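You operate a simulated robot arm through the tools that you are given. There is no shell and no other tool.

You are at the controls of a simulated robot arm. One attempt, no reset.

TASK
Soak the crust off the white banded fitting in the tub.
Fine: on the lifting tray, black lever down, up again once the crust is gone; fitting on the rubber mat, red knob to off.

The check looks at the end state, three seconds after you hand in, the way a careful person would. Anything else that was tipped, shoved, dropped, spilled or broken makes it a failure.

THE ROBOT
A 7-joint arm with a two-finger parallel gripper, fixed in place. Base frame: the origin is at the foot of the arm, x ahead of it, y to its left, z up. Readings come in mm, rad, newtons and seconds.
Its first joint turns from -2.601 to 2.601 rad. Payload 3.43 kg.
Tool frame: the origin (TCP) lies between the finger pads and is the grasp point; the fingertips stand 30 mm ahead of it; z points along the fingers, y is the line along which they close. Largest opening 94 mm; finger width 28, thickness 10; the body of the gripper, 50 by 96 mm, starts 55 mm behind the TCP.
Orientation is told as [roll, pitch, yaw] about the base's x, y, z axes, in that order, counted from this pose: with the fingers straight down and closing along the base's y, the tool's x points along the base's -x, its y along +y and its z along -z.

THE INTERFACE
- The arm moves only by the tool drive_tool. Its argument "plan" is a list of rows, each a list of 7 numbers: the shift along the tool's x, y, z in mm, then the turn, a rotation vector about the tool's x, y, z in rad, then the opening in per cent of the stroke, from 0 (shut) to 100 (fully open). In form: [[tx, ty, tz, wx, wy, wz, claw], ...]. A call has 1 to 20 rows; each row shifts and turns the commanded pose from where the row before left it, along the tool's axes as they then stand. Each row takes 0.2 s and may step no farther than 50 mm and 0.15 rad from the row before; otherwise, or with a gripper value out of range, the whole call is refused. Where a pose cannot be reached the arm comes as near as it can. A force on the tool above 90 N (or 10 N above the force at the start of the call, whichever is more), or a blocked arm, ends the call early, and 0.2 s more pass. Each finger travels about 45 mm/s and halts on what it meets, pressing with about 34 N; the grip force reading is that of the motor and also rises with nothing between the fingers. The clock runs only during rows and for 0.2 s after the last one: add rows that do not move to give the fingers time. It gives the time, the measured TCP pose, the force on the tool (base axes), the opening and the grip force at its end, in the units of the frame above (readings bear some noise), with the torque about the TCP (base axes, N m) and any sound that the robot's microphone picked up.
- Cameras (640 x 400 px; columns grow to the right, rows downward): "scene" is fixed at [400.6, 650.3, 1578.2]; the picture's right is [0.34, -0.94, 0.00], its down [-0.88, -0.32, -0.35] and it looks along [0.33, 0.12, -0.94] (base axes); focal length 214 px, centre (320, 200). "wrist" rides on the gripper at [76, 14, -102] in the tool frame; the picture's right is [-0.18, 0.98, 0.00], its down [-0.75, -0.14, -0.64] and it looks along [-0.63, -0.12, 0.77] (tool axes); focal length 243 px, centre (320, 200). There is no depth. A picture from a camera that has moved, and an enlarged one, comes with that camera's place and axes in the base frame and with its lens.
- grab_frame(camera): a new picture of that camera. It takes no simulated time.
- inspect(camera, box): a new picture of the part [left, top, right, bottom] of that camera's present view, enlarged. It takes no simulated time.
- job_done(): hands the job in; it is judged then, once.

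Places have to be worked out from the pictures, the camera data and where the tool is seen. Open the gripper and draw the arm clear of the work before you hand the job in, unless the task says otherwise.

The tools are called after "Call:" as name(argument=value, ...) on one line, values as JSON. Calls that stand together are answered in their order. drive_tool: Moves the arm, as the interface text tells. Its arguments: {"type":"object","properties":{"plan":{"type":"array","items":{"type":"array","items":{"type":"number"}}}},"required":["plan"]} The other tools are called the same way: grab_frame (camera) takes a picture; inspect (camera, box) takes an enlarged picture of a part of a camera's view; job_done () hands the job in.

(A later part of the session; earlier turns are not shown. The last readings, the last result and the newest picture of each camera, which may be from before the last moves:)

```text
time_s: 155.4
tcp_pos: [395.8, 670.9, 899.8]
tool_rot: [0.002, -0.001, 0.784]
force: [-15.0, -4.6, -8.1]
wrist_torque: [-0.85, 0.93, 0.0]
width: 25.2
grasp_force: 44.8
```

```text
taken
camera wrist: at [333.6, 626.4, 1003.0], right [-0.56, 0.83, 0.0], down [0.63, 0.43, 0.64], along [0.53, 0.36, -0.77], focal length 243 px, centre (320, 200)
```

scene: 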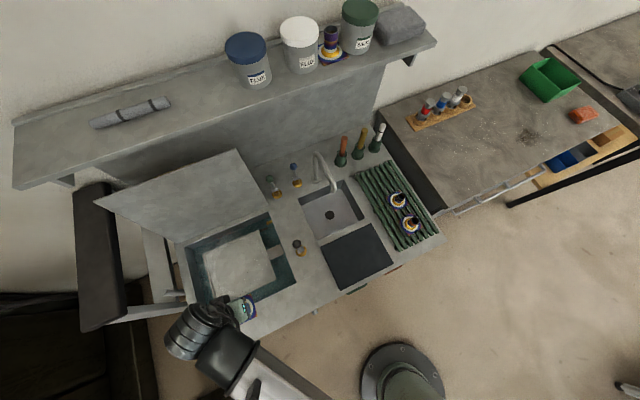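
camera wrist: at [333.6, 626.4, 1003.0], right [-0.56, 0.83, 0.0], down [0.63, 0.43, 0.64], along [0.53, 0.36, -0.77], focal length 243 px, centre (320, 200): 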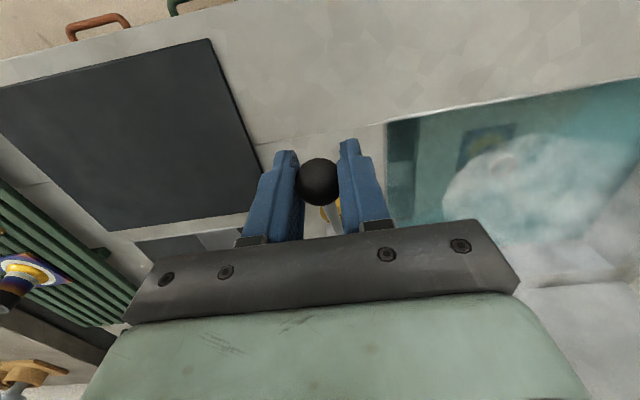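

The lift is smooth with the ball nearly centred. I continue upward.

Call:
drive_tool(plan=[[-3.2, 0, -5.7, 0, 0, 0, 0], [-3.6, 0, -5.5, 0, 0, 0, 0], [-3.9, 0, -5.2, 0, 0, 0, 0], [-4.2, 0, -5, 0, 0, 0, 0], [-4.5, 0, -4.8, 0, 0, 0, 0], [-4.8, 0, -4.5, 0, 0, 0, 0], [-5.1, 0, -4.2, 0, 0, 0, 0], [0, 0, 0, 0, 0, 0, 0]])

Call:
grab_frame(camera="wrist")

```text
time_s: 157.2
tcp_pos: [414.7, 691.7, 937.0]
tool_rot: [0.001, 0.001, 0.786]
force: [-19.6, -12.2, 4.8]
wrist_torque: [-0.96, 0.98, 0.02]
width: 25.4
grasp_force: 45.3
```

```text
taken
camera wrist: at [353.6, 646.7, 1038.6], right [-0.56, 0.83, 0.0], down [0.63, 0.43, 0.64], along [0.53, 0.36, -0.77], focal length 243 px, centre (320, 200)
```

wrist: 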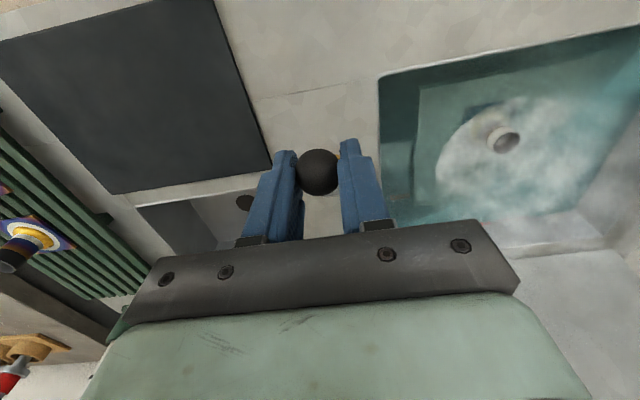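

The ball has crept about 9 mm toward the tips again, so I re-grip it at centre. The lever held still when released here before.

Call:
drive_tool(plan=[[0, 0, 0, 0, 0, 0, 35], [0, 0, 0, 0, 0, 0, 45], [0, 0, 0, 0, 0, 0, 50], [3.5, 0, 3, 0, 0, 0, 50], [3.5, 0, 3, 0, 0, 0, 50], [0, 0, 0, 0, 0, 0, 20], [0, 0, 0, 0, 0, 0, 0], [0, 0, 0, 0, 0, 0, 0], [0, 0, 0, 0, 0, 0, 0]])

Call:
grab_frame(camera="wrist")

```text
time_s: 159.2
tcp_pos: [411.2, 687.7, 930.7]
tool_rot: [0.002, -0.001, 0.784]
force: [1.2, -1.6, -0.6]
wrist_torque: [0.14, -0.19, 0.02]
width: 25.3
grasp_force: 45.1
```

```text
taken
camera wrist: at [349.8, 642.9, 1031.4], right [-0.56, 0.83, 0.0], down [0.63, 0.43, 0.64], along [0.53, 0.36, -0.77], focal length 243 px, centre (320, 200)
```

wrist: 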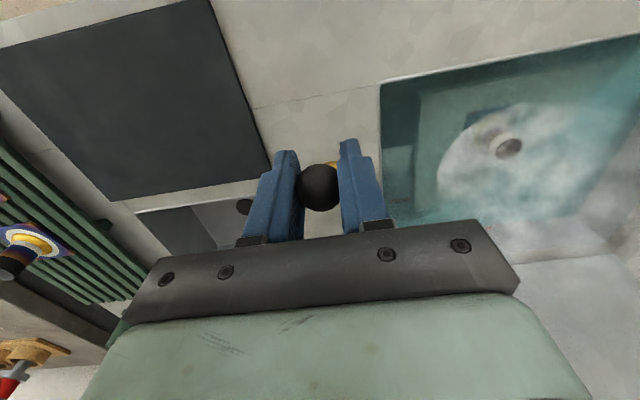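

Re-centred with almost no side load at about 40°. I continue the arc up to about 20°.

Call:
drive_tool(plan=[[-5, 0, -4.3, 0, 0, 0, 0], [-5.2, 0, -4.1, 0, 0, 0, 0], [-5.4, 0, -3.8, 0, 0, 0, 0], [-5.6, 0, -3.5, 0, 0, 0, 0], [-5.8, 0, -3.1, 0, 0, 0, 0], [-6, 0, -2.8, 0, 0, 0, 0], [-6.2, 0, -2.4, 0, 0, 0, 0], [0, 0, 0, 0, 0, 0, 0]])

Call:
grab_frame(camera="wrist")

```text
time_s: 161.0
tcp_pos: [439.4, 713.6, 955.1]
tool_rot: [0.002, 0.001, 0.784]
force: [-12.3, -11.4, 4.6]
wrist_torque: [-1.02, 1.03, 0.0]
width: 25.5
grasp_force: 44.7
```

```text
taken
camera wrist: at [376.5, 669.6, 1057.7], right [-0.56, 0.83, 0.0], down [0.63, 0.43, 0.64], along [0.53, 0.36, -0.77], focal length 243 px, centre (320, 200)
```

wrist: 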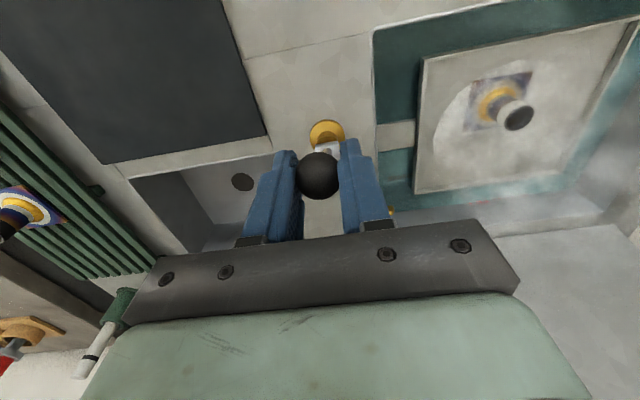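

The tray is clear of the water again. I bring the lever the rest of the way to its upper stop.

Call:
drive_tool(plan=[[-6.3, 0, -2, 0, 0, 0, 0], [-6.4, 0, -1.6, 0, 0, 0, 0], [-6.5, 0, -1.2, 0, 0, 0, 0], [-6.5, 0, -0.8, 0, 0, 0, 0], [-6.6, 0, -0.4, 0, 0, 0, 0], [-6.6, 0, 0, 0, 0, 0, 0], [-6.6, 0, 0.4, 0, 0, 0, 0], [0, 0, 0, 0, 0, 0, 0]])

Call:
grab_frame(camera="wrist")

```text
time_s: 162.8
tcp_pos: [471.5, 746.4, 961.4]
tool_rot: [0.001, 0.0, 0.787]
force: [-18.2, -4.5, 14.0]
wrist_torque: [-0.95, 0.89, -0.03]
width: 25.4
grasp_force: 45.3
```

```text
taken
camera wrist: at [409.1, 702.1, 1062.6], right [-0.56, 0.83, 0.0], down [0.63, 0.43, 0.64], along [0.53, 0.36, -0.77], focal length 243 px, centre (320, 200)
```

wrist: 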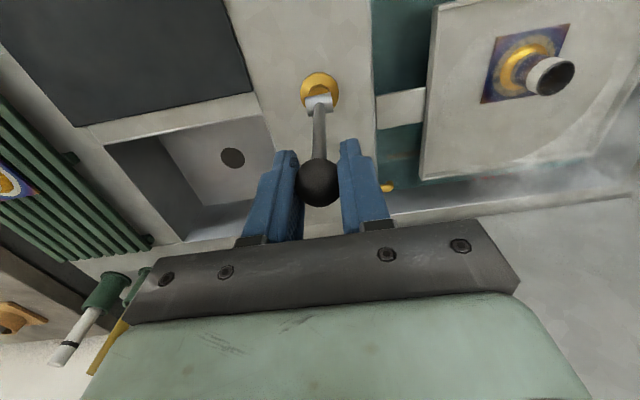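

One more small push takes it firmly against the upper stop.

Call:
drive_tool(plan=[[-3, 0, 0, 0, 0, 0, 0], [-3, 0, 0, 0, 0, 0, 0], [0, 0, 0, 0, 0, 0, 0]])

Call:
inspect(camera="wrist", box=[470, 10, 590, 110])

```text
time_s: 163.6
tcp_pos: [472.2, 749.5, 960.4]
tool_rot: [0.001, 0.008, 0.786]
force: [-44.2, -29.9, 1.7]
wrist_torque: [0.78, -0.75, 0.01]
width: 25.6
grasp_force: 44.4
```

```text
4.00 times, centred on (530, 60) of wrist
camera zoom: at [411.2, 704.3, 1063.1], right [-0.57, 0.82, 0.0], down [0.64, 0.44, 0.64], along [0.52, 0.36, -0.77], focal length 970 px, centre (-520, 760)
```

zoom: 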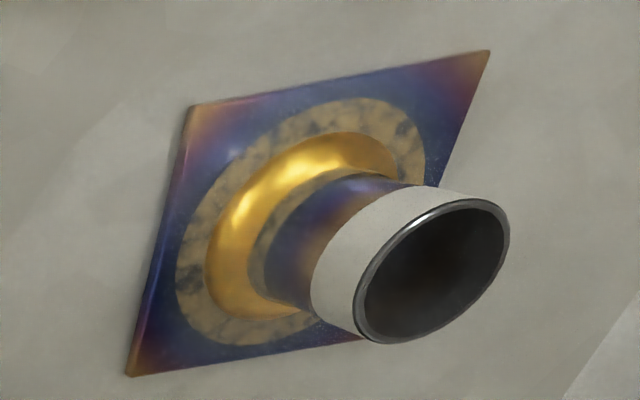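

The view is the same as before the second soak: no white crust, just discoloured metal. The lever is at its stop, so I release it, rise, and move over to the fitting.

Call:
drive_tool(plan=[[4, 0, 0, 0, 0, 0, 0], [0, 0, 0, 0, 0, 0, 40], [0, 0, 0, 0, 0, 0, 70], [0, 0, 0, 0, 0, 0, 100], [0, 0, 0, 0, 0, 0, 100], [0, 0, -35, 0, 0, 0, 100], [0, 0, -35, 0, 0, 0, 100], [-3, 41, 0, 0, 0, 0, 100], [-3, 41, 0, 0, 0, 0, 100], [-3, 41, 0, 0, 0, 0, 100], [-3, 41, 0, 0, 0, 0, 100], [-3, 41, 0, 0, 0, 0, 100], [0, 0, 40, 0, 0, 0, 100], [0, 0, 40, 0, 0, 0, 100], [0, 0, 35, 0, 0, 0, 100], [0, 0, 0, 0, 0, 0, 100]])

Call:
grab_frame(camera="wrist")

Call:
inspect(camera="wrist", box=[260, 80, 380, 180])

Call:
inspect(camera="scene", box=[200, 200, 320, 290])

```text
time_s: 167.0
tcp_pos: [339.6, 905.5, 912.9]
tool_rot: [0.002, -0.002, 0.783]
force: [0.0, 0.1, -0.1]
wrist_torque: [-0.03, 0.05, -0.02]
width: 94.0
grasp_force: 0.1
```

```text
taken
camera wrist: at [277.4, 860.7, 1014.9], right [-0.56, 0.83, 0.0], down [0.63, 0.43, 0.64], along [0.53, 0.36, -0.77], focal length 243 px, centre (320, 200)
```

wrist: 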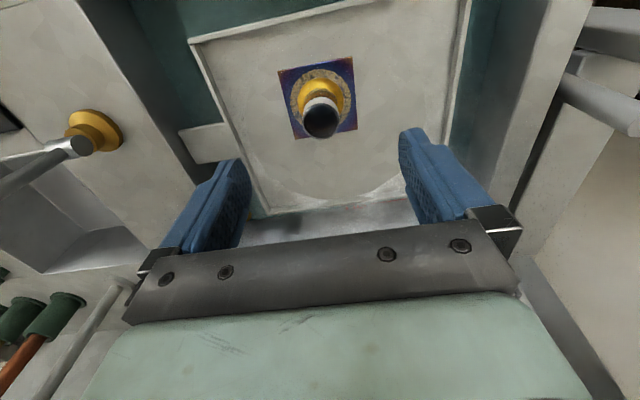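

```text
4.00 times, centred on (320, 130) of wrist
camera zoom: at [277.4, 860.7, 1014.9], right [-0.56, 0.83, 0.0], down [0.63, 0.43, 0.64], along [0.53, 0.36, -0.77], focal length 970 px, centre (320, 480)
```

zoom: 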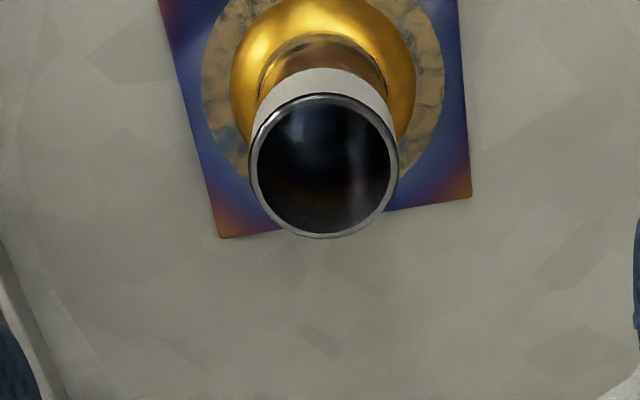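

```text
4.44 times, centred on (260, 245) of scene
camera zoom: at [400.6, 650.3, 1578.2], right [0.34, -0.94, 0.0], down [-0.88, -0.32, -0.35], along [0.33, 0.12, -0.94], focal length 953 px, centre (587, 0)
```

zoom: 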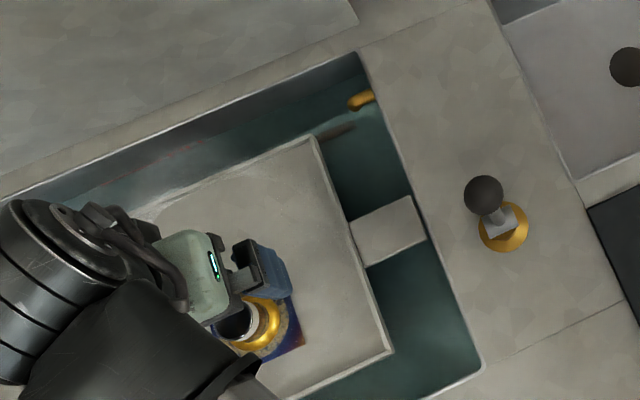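

The pipe axis is at u = −399.7, v = 875.2, so I shift 5 mm back, lower to z ≈ 836, and close on the pipe as before.

Call:
drive_tool(plan=[[5, -0.5, 0, 0, 0, 0, 100], [0, 0, 25, 0, 0, 0, 100], [0, 0, 25, 0, 0, 0, 100], [0, 0, 20, 0, 0, 0, 100], [0, 0, 7, 0, 0, 0, 100], [0, 0, 0, 0, 0, 0, 60], [0, 0, 0, 0, 0, 0, 30], [0, 0, 0, 0, 0, 0, 0], [0, 0, 0, 0, 0, 0, 0], [0, 0, 0, 0, 0, 0, 0], [0, 0, 0, 0, 0, 0, 0], [0, 0, 0, 0, 0, 0, 0]])

Call:
grab_frame(camera="wrist")

```text
time_s: 169.6
tcp_pos: [336.9, 900.4, 836.6]
tool_rot: [0.003, -0.001, 0.783]
force: [1.3, 0.1, -0.3]
wrist_torque: [-0.02, -0.01, 0.0]
width: 27.7
grasp_force: 33.8
```

```text
taken
camera wrist: at [274.8, 856.9, 939.4], right [-0.56, 0.83, 0.0], down [0.63, 0.43, 0.64], along [0.53, 0.36, -0.77], focal length 243 px, centre (320, 200)
```

wrist: 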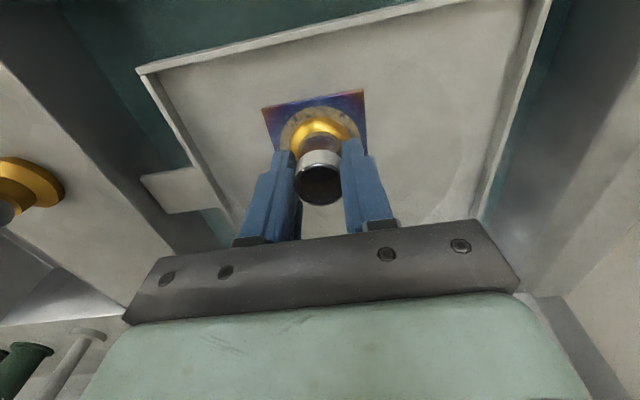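

The grip is good at 27.7 mm. I lift the clean fitting off the tray, draw it forward, and carry it over to the rubber mat.

Call:
drive_tool(plan=[[0, 0, -8, 0, 0, 0, 0], [0, 0, -20, 0, 0, 0, 0], [0, 0, -30, 0, 0, 0, 0], [0, 0, -36, 0, 0, 0, 0], [28, 0, 0, 0, 0, 0, 0], [28, 0, 0, 0, 0, 0, 0], [28, 0, 0, 0, 0, 0, 0], [27, 0, 0, 0, 0, 0, 0], [0, -30, 0, 0, 0, 0, 0], [0, -40, 0, 0, 0, 0, 0], [0, -40, 0, 0, 0, 0, 0], [0, -40, 0, 0, 0, 0, 0], [0, -40, 0, 0, 0, 0, 0], [0, -40, 0, 0, 0, 0, 0], [0, -40, 0, 0, 0, 0, 0], [0, -40, 0, 0, 0, 0, 0], [0, -40, 0, 0, 0, 0, 0], [0, -25, 0, 0, 0, 0, 0], [0, 0, 0, 0, 0, 0, 0]])

Call:
grab_frame(camera="wrist")

Call:
grab_frame(camera="scene")

```text
time_s: 173.6
tcp_pos: [525.5, 555.9, 932.3]
tool_rot: [0.001, -0.003, 0.786]
force: [-0.3, 0.3, -1.9]
wrist_torque: [0.02, 0.0, -0.01]
width: 27.6
grasp_force: 33.8
```

```text
taken
camera wrist: at [461.7, 511.3, 1033.5], right [-0.56, 0.83, 0.0], down [0.63, 0.43, 0.64], along [0.53, 0.36, -0.77], focal length 243 px, centre (320, 200)
```

wrist: 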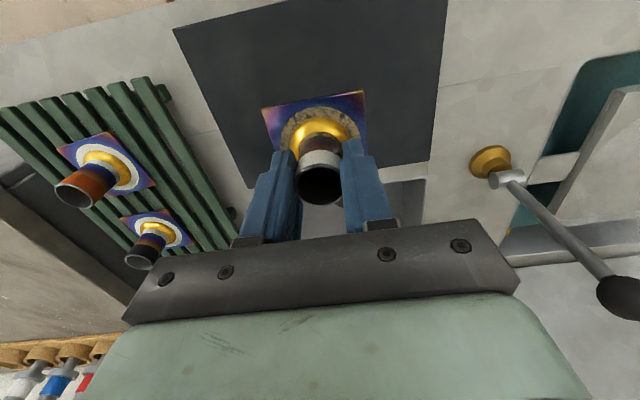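

```text
taken
```

scene: 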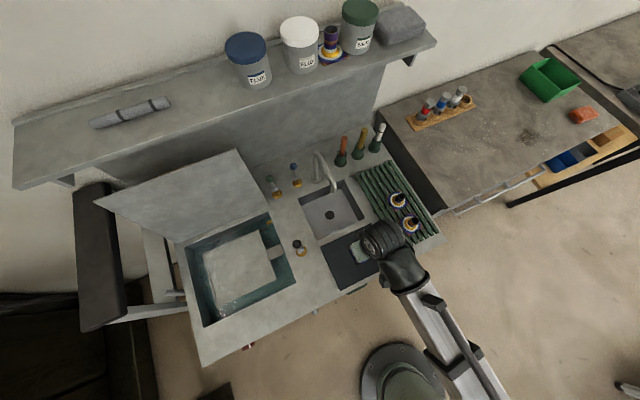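

The fitting is over the middle of the mat (u = −21, v = 765). I lower it, slowing well before the expected contact near z ≈ 858.

Call:
drive_tool(plan=[[0, 0, 20, 0, 0, 0, 0], [0, 0, 20, 0, 0, 0, 0], [0, 0, 10, 0, 0, 0, 0], [0, 0, 6, 0, 0, 0, 0], [0, 0, 4, 0, 0, 0, 0], [0, 0, 0, 0, 0, 0, 0]])

Call:
inspect(camera="wrist", box=[200, 60, 440, 220])

```text
time_s: 175.0
tcp_pos: [522.5, 557.1, 871.0]
tool_rot: [0.002, -0.002, 0.783]
force: [-0.1, 0.4, -1.6]
wrist_torque: [-0.01, -0.01, -0.04]
width: 27.9
grasp_force: 33.6
```

```text
2.50 times, centred on (320, 140) of wrist
camera zoom: at [461.0, 511.9, 973.2], right [-0.56, 0.83, 0.0], down [0.63, 0.43, 0.64], along [0.53, 0.36, -0.77], focal length 606 px, centre (320, 350)
```

zoom: 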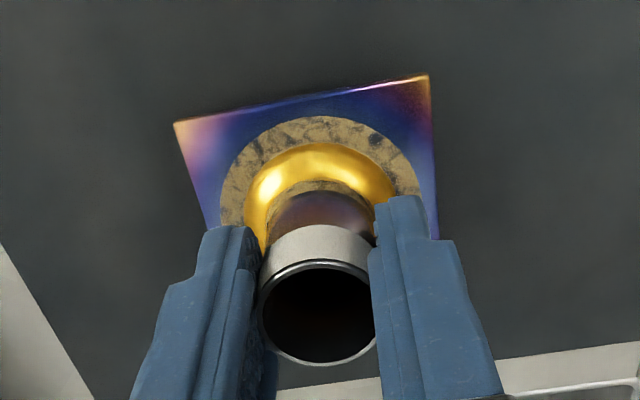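

Everything is clear below it. I go down in 2–3 mm steps, watching the force.

Call:
drive_tool(plan=[[0, 0, 3, 0, 0, 0, 0], [0, 0, 3, 0, 0, 0, 0], [0, 0, 0, 0, 0, 0, 0]])

```text
time_s: 175.8
tcp_pos: [523.0, 557.8, 865.8]
tool_rot: [0.0, -0.001, 0.784]
force: [0.5, 0.0, -1.6]
wrist_torque: [-0.04, -0.01, 0.02]
width: 27.7
grasp_force: 33.8
```

Still hanging free at z = 866. I continue.

Call:
drive_tool(plan=[[0, 0, 2, 0, 0, 0, 0], [0, 0, 2, 0, 0, 0, 0], [0, 0, 0, 0, 0, 0, 0]])

```text
time_s: 176.6
tcp_pos: [522.6, 557.2, 861.8]
tool_rot: [0.003, -0.002, 0.783]
force: [0.2, 0.0, -1.8]
wrist_torque: [-0.02, -0.02, 0.0]
width: 27.6
grasp_force: 34.0
```

Free at z = 862. I keep going in 2 mm steps.

Call:
drive_tool(plan=[[0, 0, 2, 0, 0, 0, 0], [0, 0, 1.5, 0, 0, 0, 0], [0, 0, 0, 0, 0, 0, 0]])

```text
time_s: 177.4
tcp_pos: [523.5, 557.2, 859.1]
tool_rot: [0.002, -0.003, 0.785]
force: [0.0, 0.7, -1.7]
wrist_torque: [0.0, 0.0, 0.01]
width: 27.7
grasp_force: 34.1
```

No contact yet at z = 859. I continue gently.

Call:
drive_tool(plan=[[0, 0, 1.5, 0, 0, 0, 0], [0, 0, 1.5, 0, 0, 0, 0], [0, 0, 0, 0, 0, 0, 0]])

```text
time_s: 178.2
tcp_pos: [522.2, 557.5, 857.1]
tool_rot: [0.003, -0.003, 0.782]
force: [2.4, 0.5, 26.6]
wrist_torque: [0.06, -0.22, 0.0]
width: 28.1
grasp_force: 33.7
```

Firm contact (26.6 N) at z ≈ 857, so the fitting is standing on the mat. I relieve the press by 1 mm, open, and rise straight up.

Call:
drive_tool(plan=[[0, 0, -1, 0, 0, 0, 0], [0, 0, 0, 0, 0, 0, 35], [0, 0, 0, 0, 0, 0, 45], [0, 0, 0, 0, 0, 0, 60], [0, 0, 0, 0, 0, 0, 60], [0, 0, -10, 0, 0, 0, 60], [0, 0, -20, 0, 0, 0, 60], [0, 0, -30, 0, 0, 0, 60], [0, 0, -30, 0, 0, 0, 60], [0, 0, 0, 0, 0, 0, 60]])

Call:
grab_frame(camera="wrist")

Call:
inspect(camera="wrist", box=[250, 50, 390, 180])

```text
time_s: 180.4
tcp_pos: [521.8, 556.3, 947.5]
tool_rot: [0.001, -0.003, 0.783]
force: [0.2, 0.2, -0.8]
wrist_torque: [0.01, 0.01, 0.03]
width: 56.7
grasp_force: 0.0
```

```text
taken
camera wrist: at [460.4, 510.9, 1049.3], right [-0.56, 0.83, 0.0], down [0.63, 0.43, 0.64], along [0.53, 0.36, -0.77], focal length 243 px, centre (320, 200)
```

wrist: 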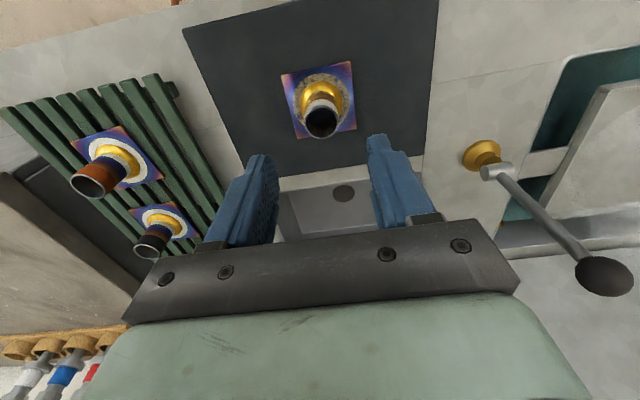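

```text
3.08 times, centred on (320, 115) of wrist
camera zoom: at [460.4, 510.9, 1049.3], right [-0.56, 0.83, 0.0], down [0.63, 0.43, 0.64], along [0.53, 0.36, -0.77], focal length 746 px, centre (320, 462)
```

zoom: 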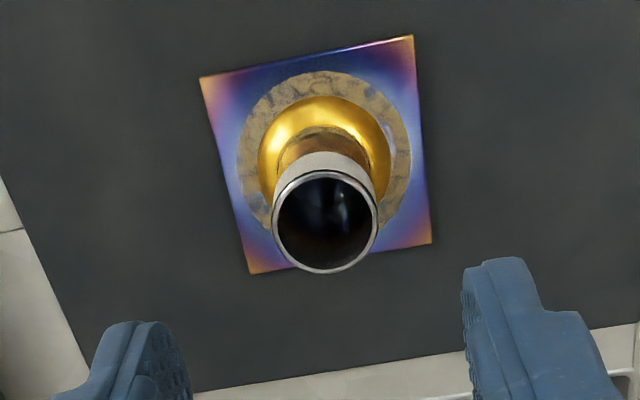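

The fitting stands upright in the middle of the mat. Next is the red knob: I move back and along the front of the bench to face it, keeping clear of everything.

Call:
drive_tool(plan=[[40, 0, 0, 0, 0, 0, 60], [40, 0, 0, 0, 0, 0, 60], [40, 0, 0, 0, 0, 0, 60], [30, 10, 0, 0, 0, 0, 80], [6, 45, 4, 0, 0, 0, 100], [5, 45, 5, 0, 0, 0, 100], [5, 45, 5, 0, 0, 0, 100], [5, 45, 5, 0, 0, 0, 100], [5, 45, 5, 0, 0, 0, 100], [5, 45, 5, 0, 0, 0, 100], [5, 45, 5, 0, 0, 0, 100], [5, 45, 5, 0, 0, 0, 100], [5, 45, 5, 0, 0, 0, 100], [5, 45, 4, 0, 0, 0, 100], [0, 0, 0, 0, 0, 0, 100]])

Call:
grab_frame(camera="scene")

```text
time_s: 183.6
tcp_pos: [54.4, 740.6, 897.5]
tool_rot: [0.002, -0.001, 0.785]
force: [0.9, -0.1, -0.4]
wrist_torque: [0.01, 0.0, 0.01]
width: 94.0
grasp_force: 0.1
```

```text
taken
```

scene: 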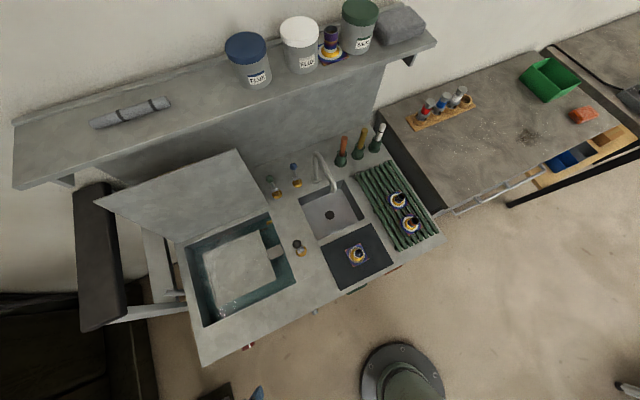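

The scene is tidy, with the fitting on the mat. The tool is at u = −485, v = 562, so I tilt it from pointing down toward pointing at the panel, first half now.

Call:
drive_tool(plan=[[0, 0, 0, 0, -0.15, 0, 100], [0, 0, 0, 0, -0.15, 0, 100], [0, 0, 0, 0, -0.15, 0, 100], [0, 0, 0, 0, -0.15, 0, 100], [0, 0, 0, 0, -0.15, 0, 100], [0, 0, 0, 0, 0, 0, 100]])

Call:
grab_frame(camera="wrist")

```text
time_s: 185.0
tcp_pos: [55.0, 739.3, 898.5]
tool_rot: [0.005, -0.754, 0.782]
force: [0.3, -0.1, 0.0]
wrist_torque: [-0.01, 0.04, 0.0]
width: 93.9
grasp_force: 0.1
```

```text
taken
camera wrist: at [-41.7, 660.8, 920.8], right [-0.6, 0.79, 0.13], down [0.18, -0.02, 0.98], along [0.78, 0.61, -0.13], focal length 243 px, centre (320, 200)
```

wrist: 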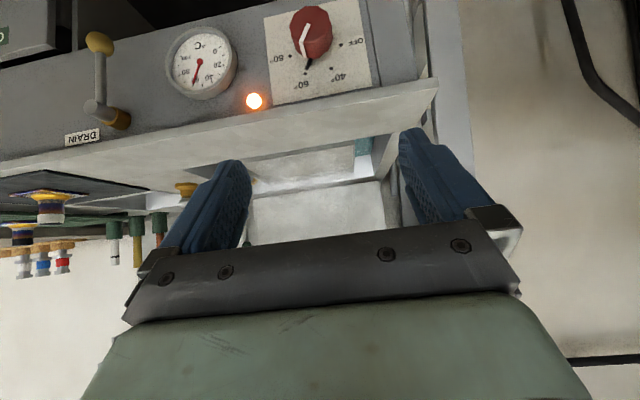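

The view now faces the panel nicely (upside down). I zoom in on the knob to refine its position.

Call:
inspect(camera="wrist", box=[250, 0, 390, 110])

```text
3.64 times, centred on (320, 55) of wrist
camera zoom: at [-41.7, 660.8, 920.8], right [-0.6, 0.79, 0.13], down [0.18, -0.02, 0.98], along [0.78, 0.61, -0.13], focal length 882 px, centre (320, 727)
```

zoom: 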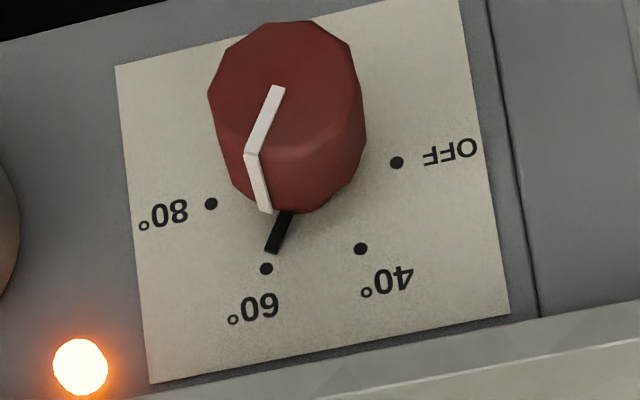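

The knob axis comes out near u = −482, z ≈ 715–720, with OFF, 40, 60, 80 at 180°, 120°, 60° and 0°. I finish tilting the tool to horizontal, staying well back from the panel.

Call:
drive_tool(plan=[[0, 0, 0, 0, -0.15, 0, 100], [0, 0, 0, 0, -0.15, 0, 100], [0, 0, 0, 0, -0.15, 0, 100], [0, 0, 0, 0, -0.15, 0, 100], [0, 0, 0, 0, -0.15, 0, 100], [0, 0, 0, 0, -0.067, 0, 100], [0, 0, 0, 0, 0, 0, 100]])

Call:
grab_frame(camera="wrist")

```text
time_s: 186.6
tcp_pos: [54.9, 741.1, 899.0]
tool_rot: [1.058, -1.57, -0.273]
force: [0.0, 0.2, -0.1]
wrist_torque: [0.04, 0.03, -0.03]
width: 93.8
grasp_force: 0.2
```

```text
taken
camera wrist: at [-25.9, 677.0, 822.4], right [-0.69, 0.7, 0.19], down [-0.35, -0.55, 0.75], along [0.63, 0.46, 0.63], focal length 243 px, centre (320, 200)
```

wrist: 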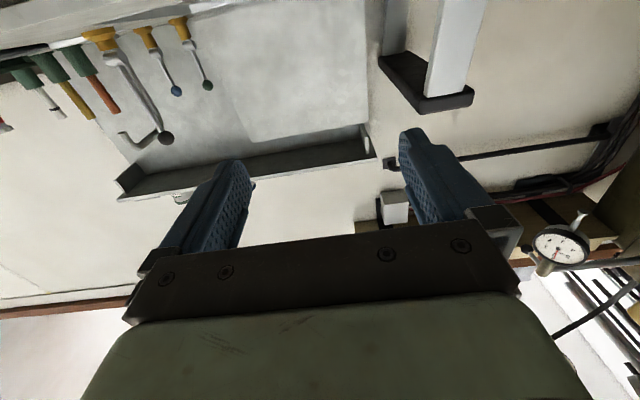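

The tool is horizontal, pointing straight at the panel. I lower it to the knob's height, still about 60 mm short of the knob.

Call:
drive_tool(plan=[[36, -1, 0, 0, 0, 0, 100], [36, -1, 0, 0, 0, 0, 100], [36, -1, 0, 0, 0, 0, 100], [36, 0, 0, 0, 0, 0, 100], [36, 0, 0, 0, 0, 0, 100], [0, 0, 0, 0, 0, 0, 100]])

Call:
grab_frame(camera="wrist")

Call:
inspect(camera="wrist", box=[240, 60, 420, 200])

```text
time_s: 188.0
tcp_pos: [55.7, 738.5, 718.0]
tool_rot: [0.772, -1.567, 0.01]
force: [-0.7, 0.3, 0.2]
wrist_torque: [0.02, -0.02, -0.03]
width: 94.1
grasp_force: 0.0
```

```text
taken
camera wrist: at [-24.8, 674.4, 642.0], right [-0.69, 0.7, 0.19], down [-0.35, -0.55, 0.75], along [0.63, 0.46, 0.63], focal length 243 px, centre (320, 200)
```

wrist: 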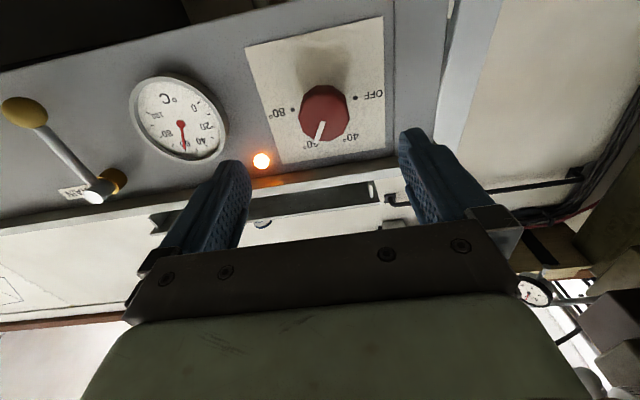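

```text
2.86 times, centred on (330, 130) of wrist
camera zoom: at [-24.8, 674.4, 642.0], right [-0.69, 0.7, 0.19], down [-0.35, -0.55, 0.75], along [0.63, 0.46, 0.63], focal length 693 px, centre (291, 400)
```

zoom: 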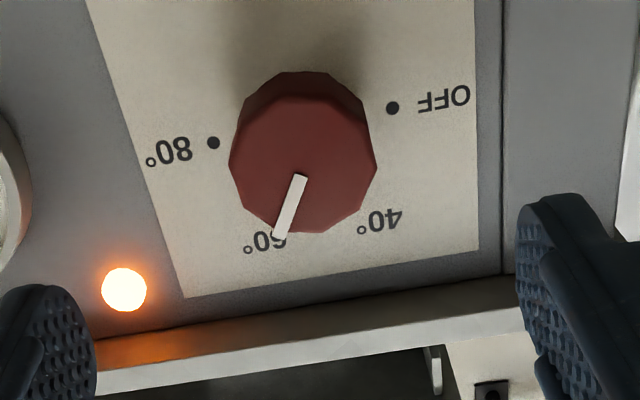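

The knob is seen clearly: axis at about u = −483.5, z = 717, front face at v ≈ 652, panel at v ≈ 690, and my TCP is on that axis. I pre-roll the tool +60° so I can turn the knob a full 120° counter-clockwise in one grip.

Call:
drive_tool(plan=[[0, 0, 0, 0, 0, 0.15, 100], [0, 0, 0, 0, 0, 0.15, 100], [0, 0, 0, 0, 0, 0.15, 100], [0, 0, 0, 0, 0, 0.15, 100], [0, 0, 0, 0, 0, 0.15, 100], [0, 0, 0, 0, 0, 0.15, 100], [0, 0, 0, 0, 0, 0.147, 100], [0, 0, 0, 0, 0, 0, 100]])

Call:
grab_frame(camera="wrist")

```text
time_s: 189.8
tcp_pos: [49.0, 747.9, 746.8]
tool_rot: [1.539, -0.55, -0.778]
force: [0.5, -1.0, 0.3]
wrist_torque: [0.0, 0.03, 0.02]
width: 94.0
grasp_force: 0.0
out of reach, approached as far as the arm can: row 7
```

```text
taken
camera wrist: at [-73.7, 726.9, 721.0], right [-0.23, 0.27, 0.93], down [0.05, -0.96, 0.29], along [0.97, 0.11, 0.21], focal length 243 px, centre (320, 200)
```

wrist: 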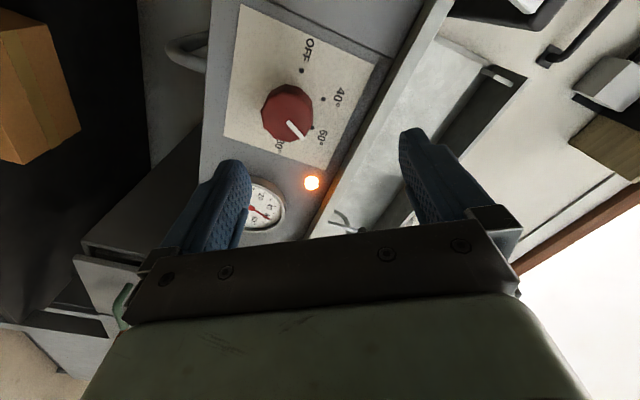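

Row 7 hit a joint limit and the TCP was pushed off target, so the roll range this way ends near +0.9 rad. I roll back to neutral and test how far it goes the other way, in free space.

Call:
drive_tool(plan=[[0, 0, 0, 0, 0, -0.147, 100], [0, 0, 0, 0, 0, -0.15, 100], [0, 0, 0, 0, 0, -0.15, 100], [0, 0, 0, 0, 0, -0.15, 100], [0, 0, 0, 0, 0, -0.15, 100], [0, 0, 0, 0, 0, -0.15, 100], [0, 0, 0, 0, 0, -0.15, 100], [0, 0, 0, 0, 0, 0, 100]])

Call:
grab_frame(camera="wrist")

```text
time_s: 191.6
tcp_pos: [49.2, 748.1, 746.8]
tool_rot: [0.132, -1.566, 0.653]
force: [0.0, 0.3, 0.3]
wrist_torque: [-0.03, 0.0, -0.02]
width: 94.0
grasp_force: 0.1
```

```text
taken
camera wrist: at [-32.5, 684.6, 669.4], right [-0.69, 0.7, 0.18], down [-0.35, -0.55, 0.76], along [0.63, 0.46, 0.63], focal length 243 px, centre (320, 200)
```

wrist: 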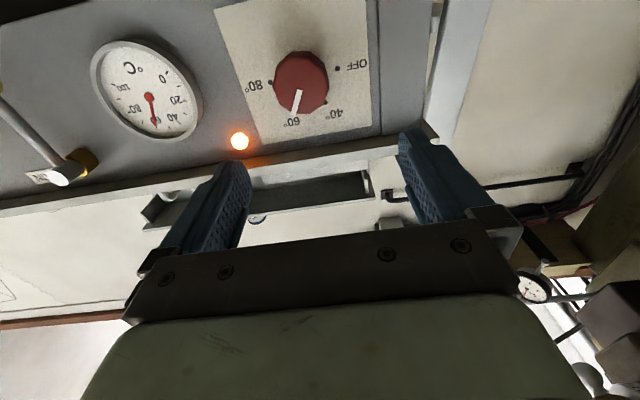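

The orientation is back to neutral, but the position stayed offset. I return to the knob axis and test the negative roll direction.

Call:
drive_tool(plan=[[29.8, -11, -2, 0, 0, 0, 100], [0, 0, 0, 0, 0, -0.15, 100], [0, 0, 0, 0, 0, -0.15, 100], [0, 0, 0, 0, 0, -0.15, 100], [0, 0, 0, 0, 0, -0.15, 100], [0, 0, 0, 0, 0, -0.15, 100], [0, 0, 0, 0, 0, -0.15, 100], [0, 0, 0, 0, 0, -0.15, 100], [0, 0, 0, 0, 0, -0.15, 100], [0, 0, 0, 0, 0, -0.15, 100], [0, 0, 0, 0, 0, -0.15, 100], [0, 0, 0, 0, 0, 0, 100]])

Call:
grab_frame(camera="wrist")

```text
time_s: 194.2
tcp_pos: [55.9, 739.3, 716.5]
tool_rot: [-1.569, -0.071, 2.354]
force: [-0.5, 0.3, 0.3]
wrist_torque: [0.0, -0.01, 0.0]
width: 93.9
grasp_force: 0.2
```

```text
taken
camera wrist: at [37.0, 612.8, 696.4], right [-0.18, 0.18, -0.97], down [-0.98, 0.07, 0.2], along [0.1, 0.98, 0.16], focal length 243 px, centre (320, 200)
```

wrist: 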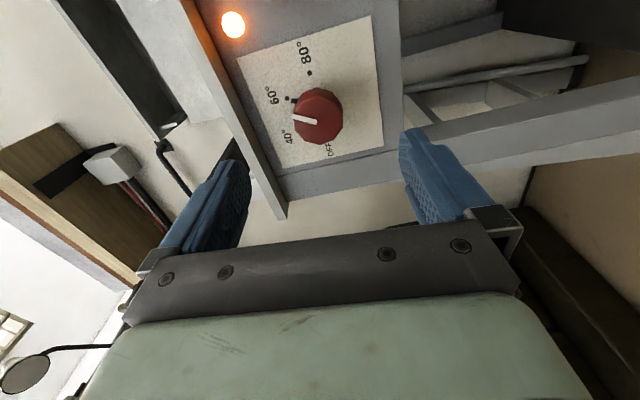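

−1.5 rad is reachable without complaint. I test four more steps to see whether −2.1 rad is available.

Call:
drive_tool(plan=[[0, 0, 0, 0, 0, -0.15, 100], [0, 0, 0, 0, 0, -0.15, 100], [0, 0, 0, 0, 0, -0.15, 100], [0, 0, 0, 0, 0, -0.15, 100], [0, 0, 0, 0, 0, 0, 100]])

```text
time_s: 195.4
tcp_pos: [55.6, 739.0, 716.5]
tool_rot: [-1.567, 0.528, 2.356]
force: [0.3, 0.2, -0.5]
wrist_torque: [-0.01, -0.02, 0.03]
width: 94.2
grasp_force: 0.0
```

−2.1 rad is reachable, so I can start from neutral and turn the whole 120° one way. I roll back to neutral.

Call:
drive_tool(plan=[[0, 0, 0, 0, 0, 0.15, 100], [0, 0, 0, 0, 0, 0.15, 100], [0, 0, 0, 0, 0, 0.15, 100], [0, 0, 0, 0, 0, 0.15, 100], [0, 0, 0, 0, 0, 0.15, 100], [0, 0, 0, 0, 0, 0.15, 100], [0, 0, 0, 0, 0, 0.15, 100], [0, 0, 0, 0, 0, 0.15, 100], [0, 0, 0, 0, 0, 0.15, 100], [0, 0, 0, 0, 0, 0.15, 100], [0, 0, 0, 0, 0, 0.15, 100], [0, 0, 0, 0, 0, 0.15, 100], [0, 0, 0, 0, 0, 0.15, 100], [0, 0, 0, 0, 0, 0.15, 100], [0, 0, 0, 0, 0, 0, 100]])

Call:
inspect(camera="wrist", box=[240, 40, 420, 180])

```text
time_s: 198.6
tcp_pos: [55.1, 738.4, 715.3]
tool_rot: [0.989, -1.565, -0.203]
force: [0.8, -0.2, -0.2]
wrist_torque: [0.0, -0.02, -0.02]
width: 94.0
grasp_force: 0.0
```

```text
2.86 times, centred on (330, 110) of wrist
camera zoom: at [-25.9, 675.7, 639.5], right [-0.69, 0.7, 0.19], down [-0.35, -0.55, 0.75], along [0.63, 0.46, 0.63], focal length 693 px, centre (291, 457)
```

zoom: 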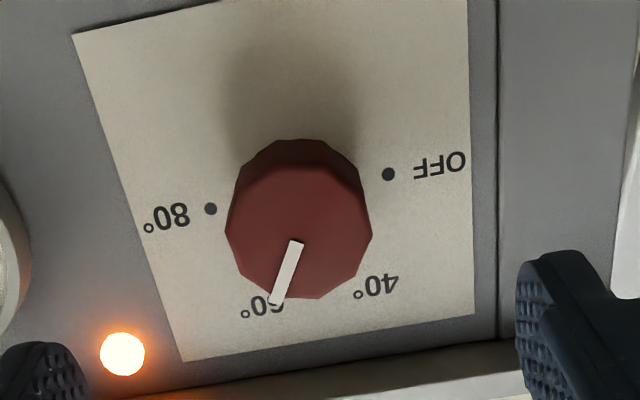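

The knob centre projects to u ≈ −484, z ≈ 716, and my TCP is at u = −483, z = 715: well aligned. I advance 78 mm so the fingertips straddle the knob but stay clear of the panel, then close.

Call:
drive_tool(plan=[[0, 0, 28, 0, 0, 0, 100], [0, 0, 28, 0, 0, 0, 100], [0, 0.8, 22, 0, 0, 0, 100], [0, 0, 0, 0, 0, 0, 70], [0, 0, 0, 0, 0, 0, 40], [0, 0, 0, 0, 0, 0, 0], [0, 0, 0, 0, 0, 0, 0], [0, 0, 0, 0, 0, 0, 0], [0, 0, 0, 0, 0, 0, 0]])

Call:
grab_frame(camera="wrist")

```text
time_s: 200.6
tcp_pos: [109.3, 793.6, 715.9]
tool_rot: [0.566, -1.566, 0.219]
force: [-5.2, 11.3, 3.2]
wrist_torque: [-0.11, 0.06, 0.45]
width: 40.7
grasp_force: 45.1
```

```text
taken
camera wrist: at [27.5, 730.8, 639.2], right [-0.69, 0.69, 0.19], down [-0.35, -0.55, 0.76], along [0.63, 0.46, 0.63], focal length 243 px, centre (320, 200)
```

wrist: 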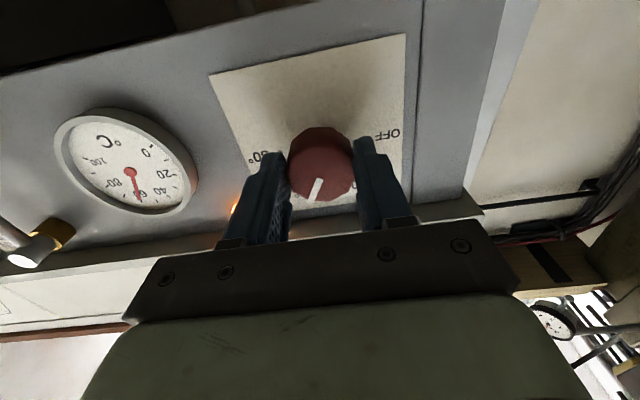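

The knob is gripped at 40.7 mm with low side load. I turn it counter-clockwise in 0.1 rad steps and check that it follows.

Call:
drive_tool(plan=[[0, 0, 0, 0, 0, -0.1, 0], [0, 0, 0, 0, 0, -0.1, 0], [0, 0, 0, 0, 0, -0.1, 0], [0, 0, 0, 0, 0, -0.1, 0], [0, 0, 0, 0, 0, 0, 0]])

Call:
grab_frame(camera="wrist")

```text
time_s: 201.8
tcp_pos: [109.2, 792.9, 715.3]
tool_rot: [-1.564, -1.172, 2.349]
force: [-13.5, -5.6, 2.5]
wrist_torque: [0.23, -0.24, 0.04]
width: 40.7
grasp_force: 44.9
```

```text
taken
camera wrist: at [49.7, 708.6, 639.8], right [-0.69, 0.69, -0.21], down [-0.57, -0.34, 0.75], along [0.45, 0.64, 0.63], focal length 243 px, centre (320, 200)
```

wrist: 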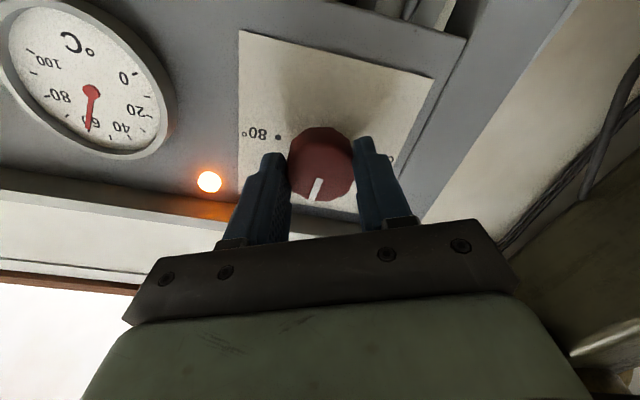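

The mark turns with the fingers and torque stays small. I continue to about 70°.

Call:
drive_tool(plan=[[0, 0, 0, 0, 0, -0.12, 0], [0, 0, 0, 0, 0, -0.12, 0], [0, 0, 0, 0, 0, -0.12, 0], [0, 0, 0, 0, 0, -0.12, 0], [0, 0, 0, 0, 0, -0.12, 0], [0, 0, 0, 0, 0, -0.12, 0], [0, 0, 0, 0, 0, -0.12, 0], [0, 0, 0, 0, 0, 0, 0]])

Call:
grab_frame(camera="wrist")

```text
time_s: 203.6
tcp_pos: [110.2, 793.5, 717.3]
tool_rot: [-1.567, -0.333, 2.352]
force: [-8.9, -31.3, 3.6]
wrist_torque: [0.26, -0.24, -0.48]
width: 40.5
grasp_force: 45.0
```

```text
taken
camera wrist: at [86.4, 671.9, 678.4], right [-0.35, 0.35, -0.87], down [-0.93, 0.02, 0.38], along [0.15, 0.94, 0.32], focal length 243 px, centre (320, 200)
```

wrist: 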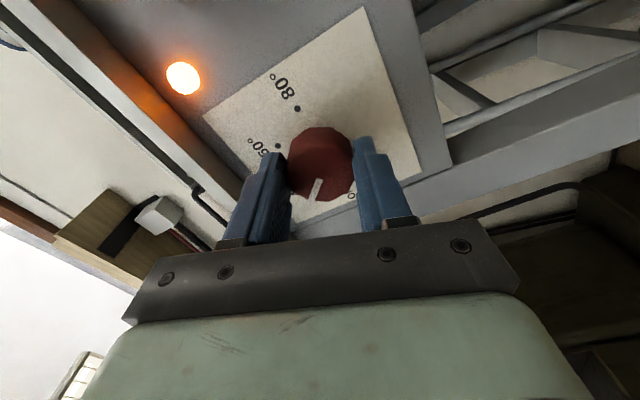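

The tool has turned 71° and the knob follows. I complete the remaining 49° toward OFF.

Call:
drive_tool(plan=[[0, 0, -0.5, 0, 0, -0.122, 0], [0, 0, -0.5, 0, 0, -0.122, 0], [0, 0, 0, 0, 0, -0.122, 0], [0, 0, 0, 0, 0, -0.122, 0], [0, 0, 0, 0, 0, -0.122, 0], [0, 0, 0, 0, 0, -0.122, 0], [0, 0, 0, 0, 0, -0.122, 0], [0, 0, 0, 0, 0, 0, 0]])

Call:
grab_frame(camera="wrist")

Call:
inspect(camera="wrist", box=[220, 60, 420, 220])

```text
time_s: 205.4
tcp_pos: [108.8, 793.7, 718.6]
tool_rot: [-1.574, 0.522, 2.351]
force: [5.9, 3.1, 36.4]
wrist_torque: [1.29, -0.12, -0.54]
width: 40.7
grasp_force: 45.1
```

```text
taken
camera wrist: at [89.8, 668.5, 743.2], right [0.24, -0.23, -0.94], down [-0.96, 0.06, -0.26], along [0.12, 0.97, -0.21], focal length 243 px, centre (320, 200)
```

wrist: 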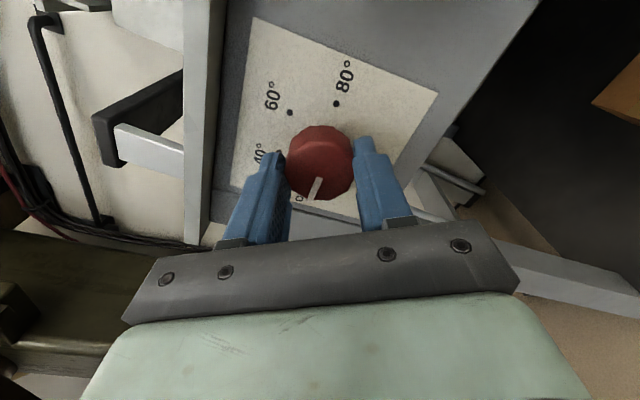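

```text
2.50 times, centred on (320, 140) of wrist
camera zoom: at [89.8, 668.5, 743.2], right [0.24, -0.23, -0.94], down [-0.96, 0.06, -0.26], along [0.12, 0.97, -0.21], focal length 606 px, centre (320, 350)
```

zoom: 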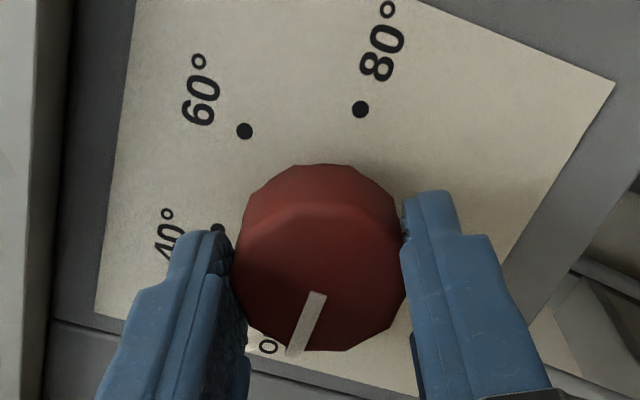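

The tool has turned 119.6°, torque has risen, and the mark is on the OFF side. I open the fingers and back straight out to read the pointer properly.

Call:
drive_tool(plan=[[0, 0, 0, 0, 0, 0, 50], [0, 0, 0, 0, 0, 0, 62], [0, 0, 0, 0, 0, 0, 62], [0, 0, -25, 0, 0, 0, 62], [0, 0, -30, 0, 0, 0, 62], [0, 0, -25, 0, 0, 0, 62], [0, 0, 0, 0, 0, 0, 62]])

Call:
grab_frame(camera="wrist")

Call:
inspect(camera="wrist", box=[240, 40, 400, 180])

```text
time_s: 207.0
tcp_pos: [51.2, 738.3, 714.7]
tool_rot: [-1.567, 0.522, 2.357]
force: [0.4, 0.1, 0.4]
wrist_torque: [0.04, -0.02, 0.02]
width: 58.2
grasp_force: 0.2
```

```text
taken
camera wrist: at [32.7, 612.7, 740.6], right [0.23, -0.24, -0.94], down [-0.97, 0.06, -0.25], along [0.11, 0.97, -0.21], focal length 243 px, centre (320, 200)
```

wrist: 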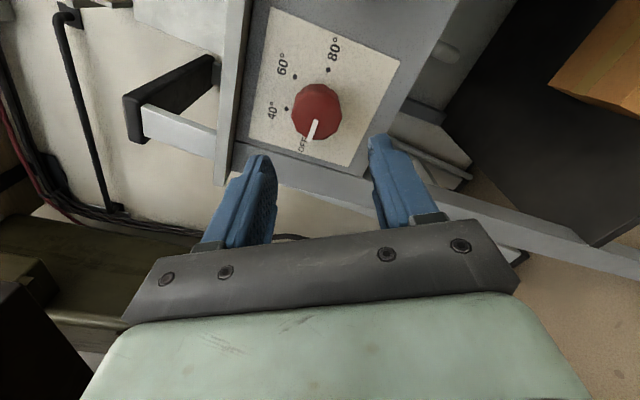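

```text
2.86 times, centred on (320, 110) of wrist
camera zoom: at [32.7, 612.7, 740.6], right [0.23, -0.24, -0.94], down [-0.97, 0.06, -0.25], along [0.11, 0.97, -0.21], focal length 693 px, centre (320, 457)
```

zoom: 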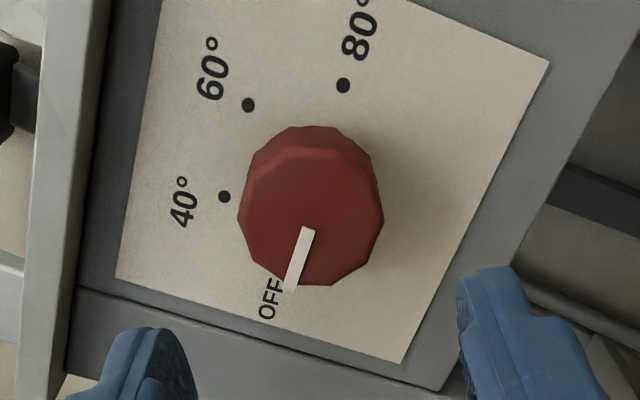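

The mark now lines up with OFF to within about 2°. I roll back to neutral for an undistorted view of the pointer and the indicator lamp.

Call:
drive_tool(plan=[[0, 0, 0, 0, 0, 0.15, 62], [0, 0, 0, 0, 0, 0.15, 62], [0, 0, 0, 0, 0, 0.15, 62], [0, 0, 0, 0, 0, 0.15, 62], [0, 0, 0, 0, 0, 0.15, 62], [0, 0, 0, 0, 0, 0.15, 62], [0, 0, 0, 0, 0, 0.15, 62], [0, 0, 0, 0, 0, 0.15, 62], [0, 0, 0, 0, 0, 0.15, 62], [0, 0, 0, 0, 0, 0.15, 62], [0, 0, 0, 0, 0, 0.15, 62], [0, 0, 0, 0, 0, 0.15, 62], [0, 0, 0, 0, 0, 0.15, 62], [0, 0, 0, 0, 0, 0.144, 62], [0, 0, 0, 0, 0, 0, 62]])

Call:
grab_frame(camera="wrist")

Call:
inspect(camera="wrist", box=[230, 30, 410, 190])

```text
time_s: 210.2
tcp_pos: [52.1, 737.1, 716.1]
tool_rot: [0.748, -1.567, 0.037]
force: [0.4, 0.0, 0.2]
wrist_torque: [0.01, 0.0, -0.01]
width: 58.3
grasp_force: 0.0
```

```text
taken
camera wrist: at [-29.3, 674.0, 640.1], right [-0.69, 0.7, 0.19], down [-0.35, -0.55, 0.76], along [0.63, 0.46, 0.63], focal length 243 px, centre (320, 200)
```

wrist: 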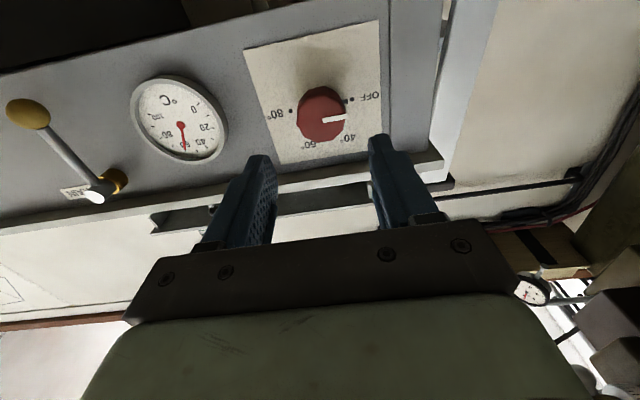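

```text
2.50 times, centred on (320, 110) of wrist
camera zoom: at [-29.3, 674.0, 640.1], right [-0.69, 0.7, 0.19], down [-0.35, -0.55, 0.76], along [0.63, 0.46, 0.63], focal length 606 px, centre (320, 425)
```

zoom: 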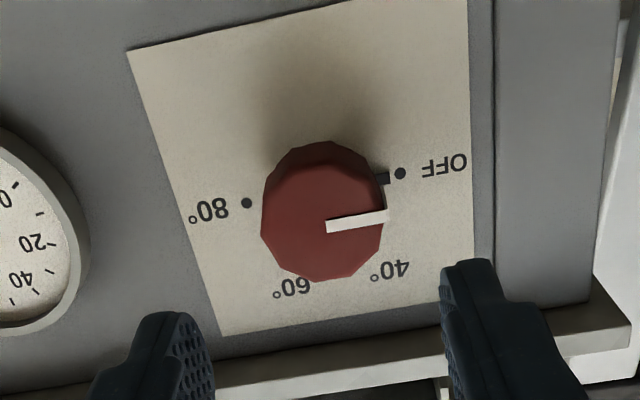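

The black pointer sits right on the OFF dot and the lamp's glow is gone. I retreat upward in front of the bench and tilt the tool back to pointing down.

Call:
drive_tool(plan=[[0, 0, -20, 0, 0, 0, 80], [-36, 0, 0, 0, 0, 0, 100], [-36, 0, 0, 0, 0, 0, 100], [-36, 0, 0, 0, 0, 0, 100], [-36, 0, 0, 0, 0, 0, 100], [-36, 0, 0, 0, 0, 0, 100], [0, 0, 0, 0, 0.15, 0, 100], [0, 0, 0, 0, 0.15, 0, 100], [0, 0, 0, 0, 0.15, 0, 100], [0, 0, 0, 0, 0.15, 0, 100], [0, 0, 0, 0, 0.15, 0, 100], [0, 0, 0, 0, 0, 0, 100]])

Call:
grab_frame(camera="wrist")

Call:
grab_frame(camera="scene")

```text
time_s: 212.8
tcp_pos: [39.8, 723.8, 896.8]
tool_rot: [-0.002, -0.817, 0.784]
force: [-0.4, 0.2, -0.3]
wrist_torque: [0.02, -0.02, -0.02]
width: 93.8
grasp_force: 0.0
```

```text
taken
camera wrist: at [-59.1, 643.0, 910.5], right [-0.61, 0.78, 0.13], down [0.13, -0.07, 0.99], along [0.78, 0.62, -0.07], focal length 243 px, centre (320, 200)
```

wrist: 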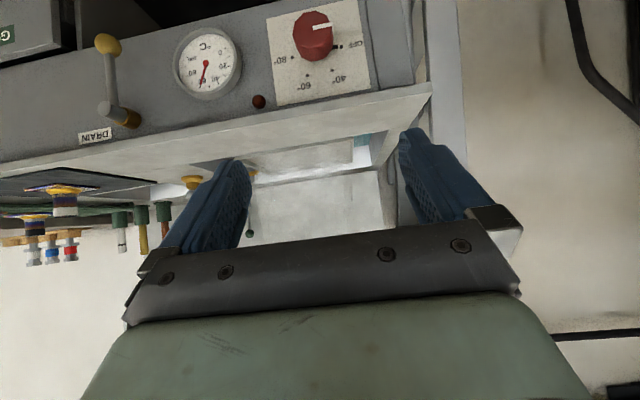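

```text
taken
```

scene: 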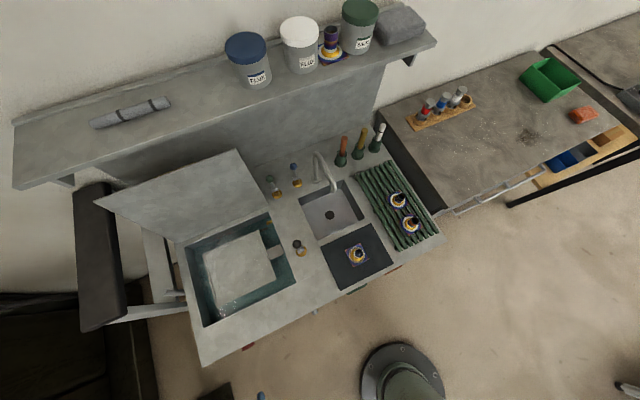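

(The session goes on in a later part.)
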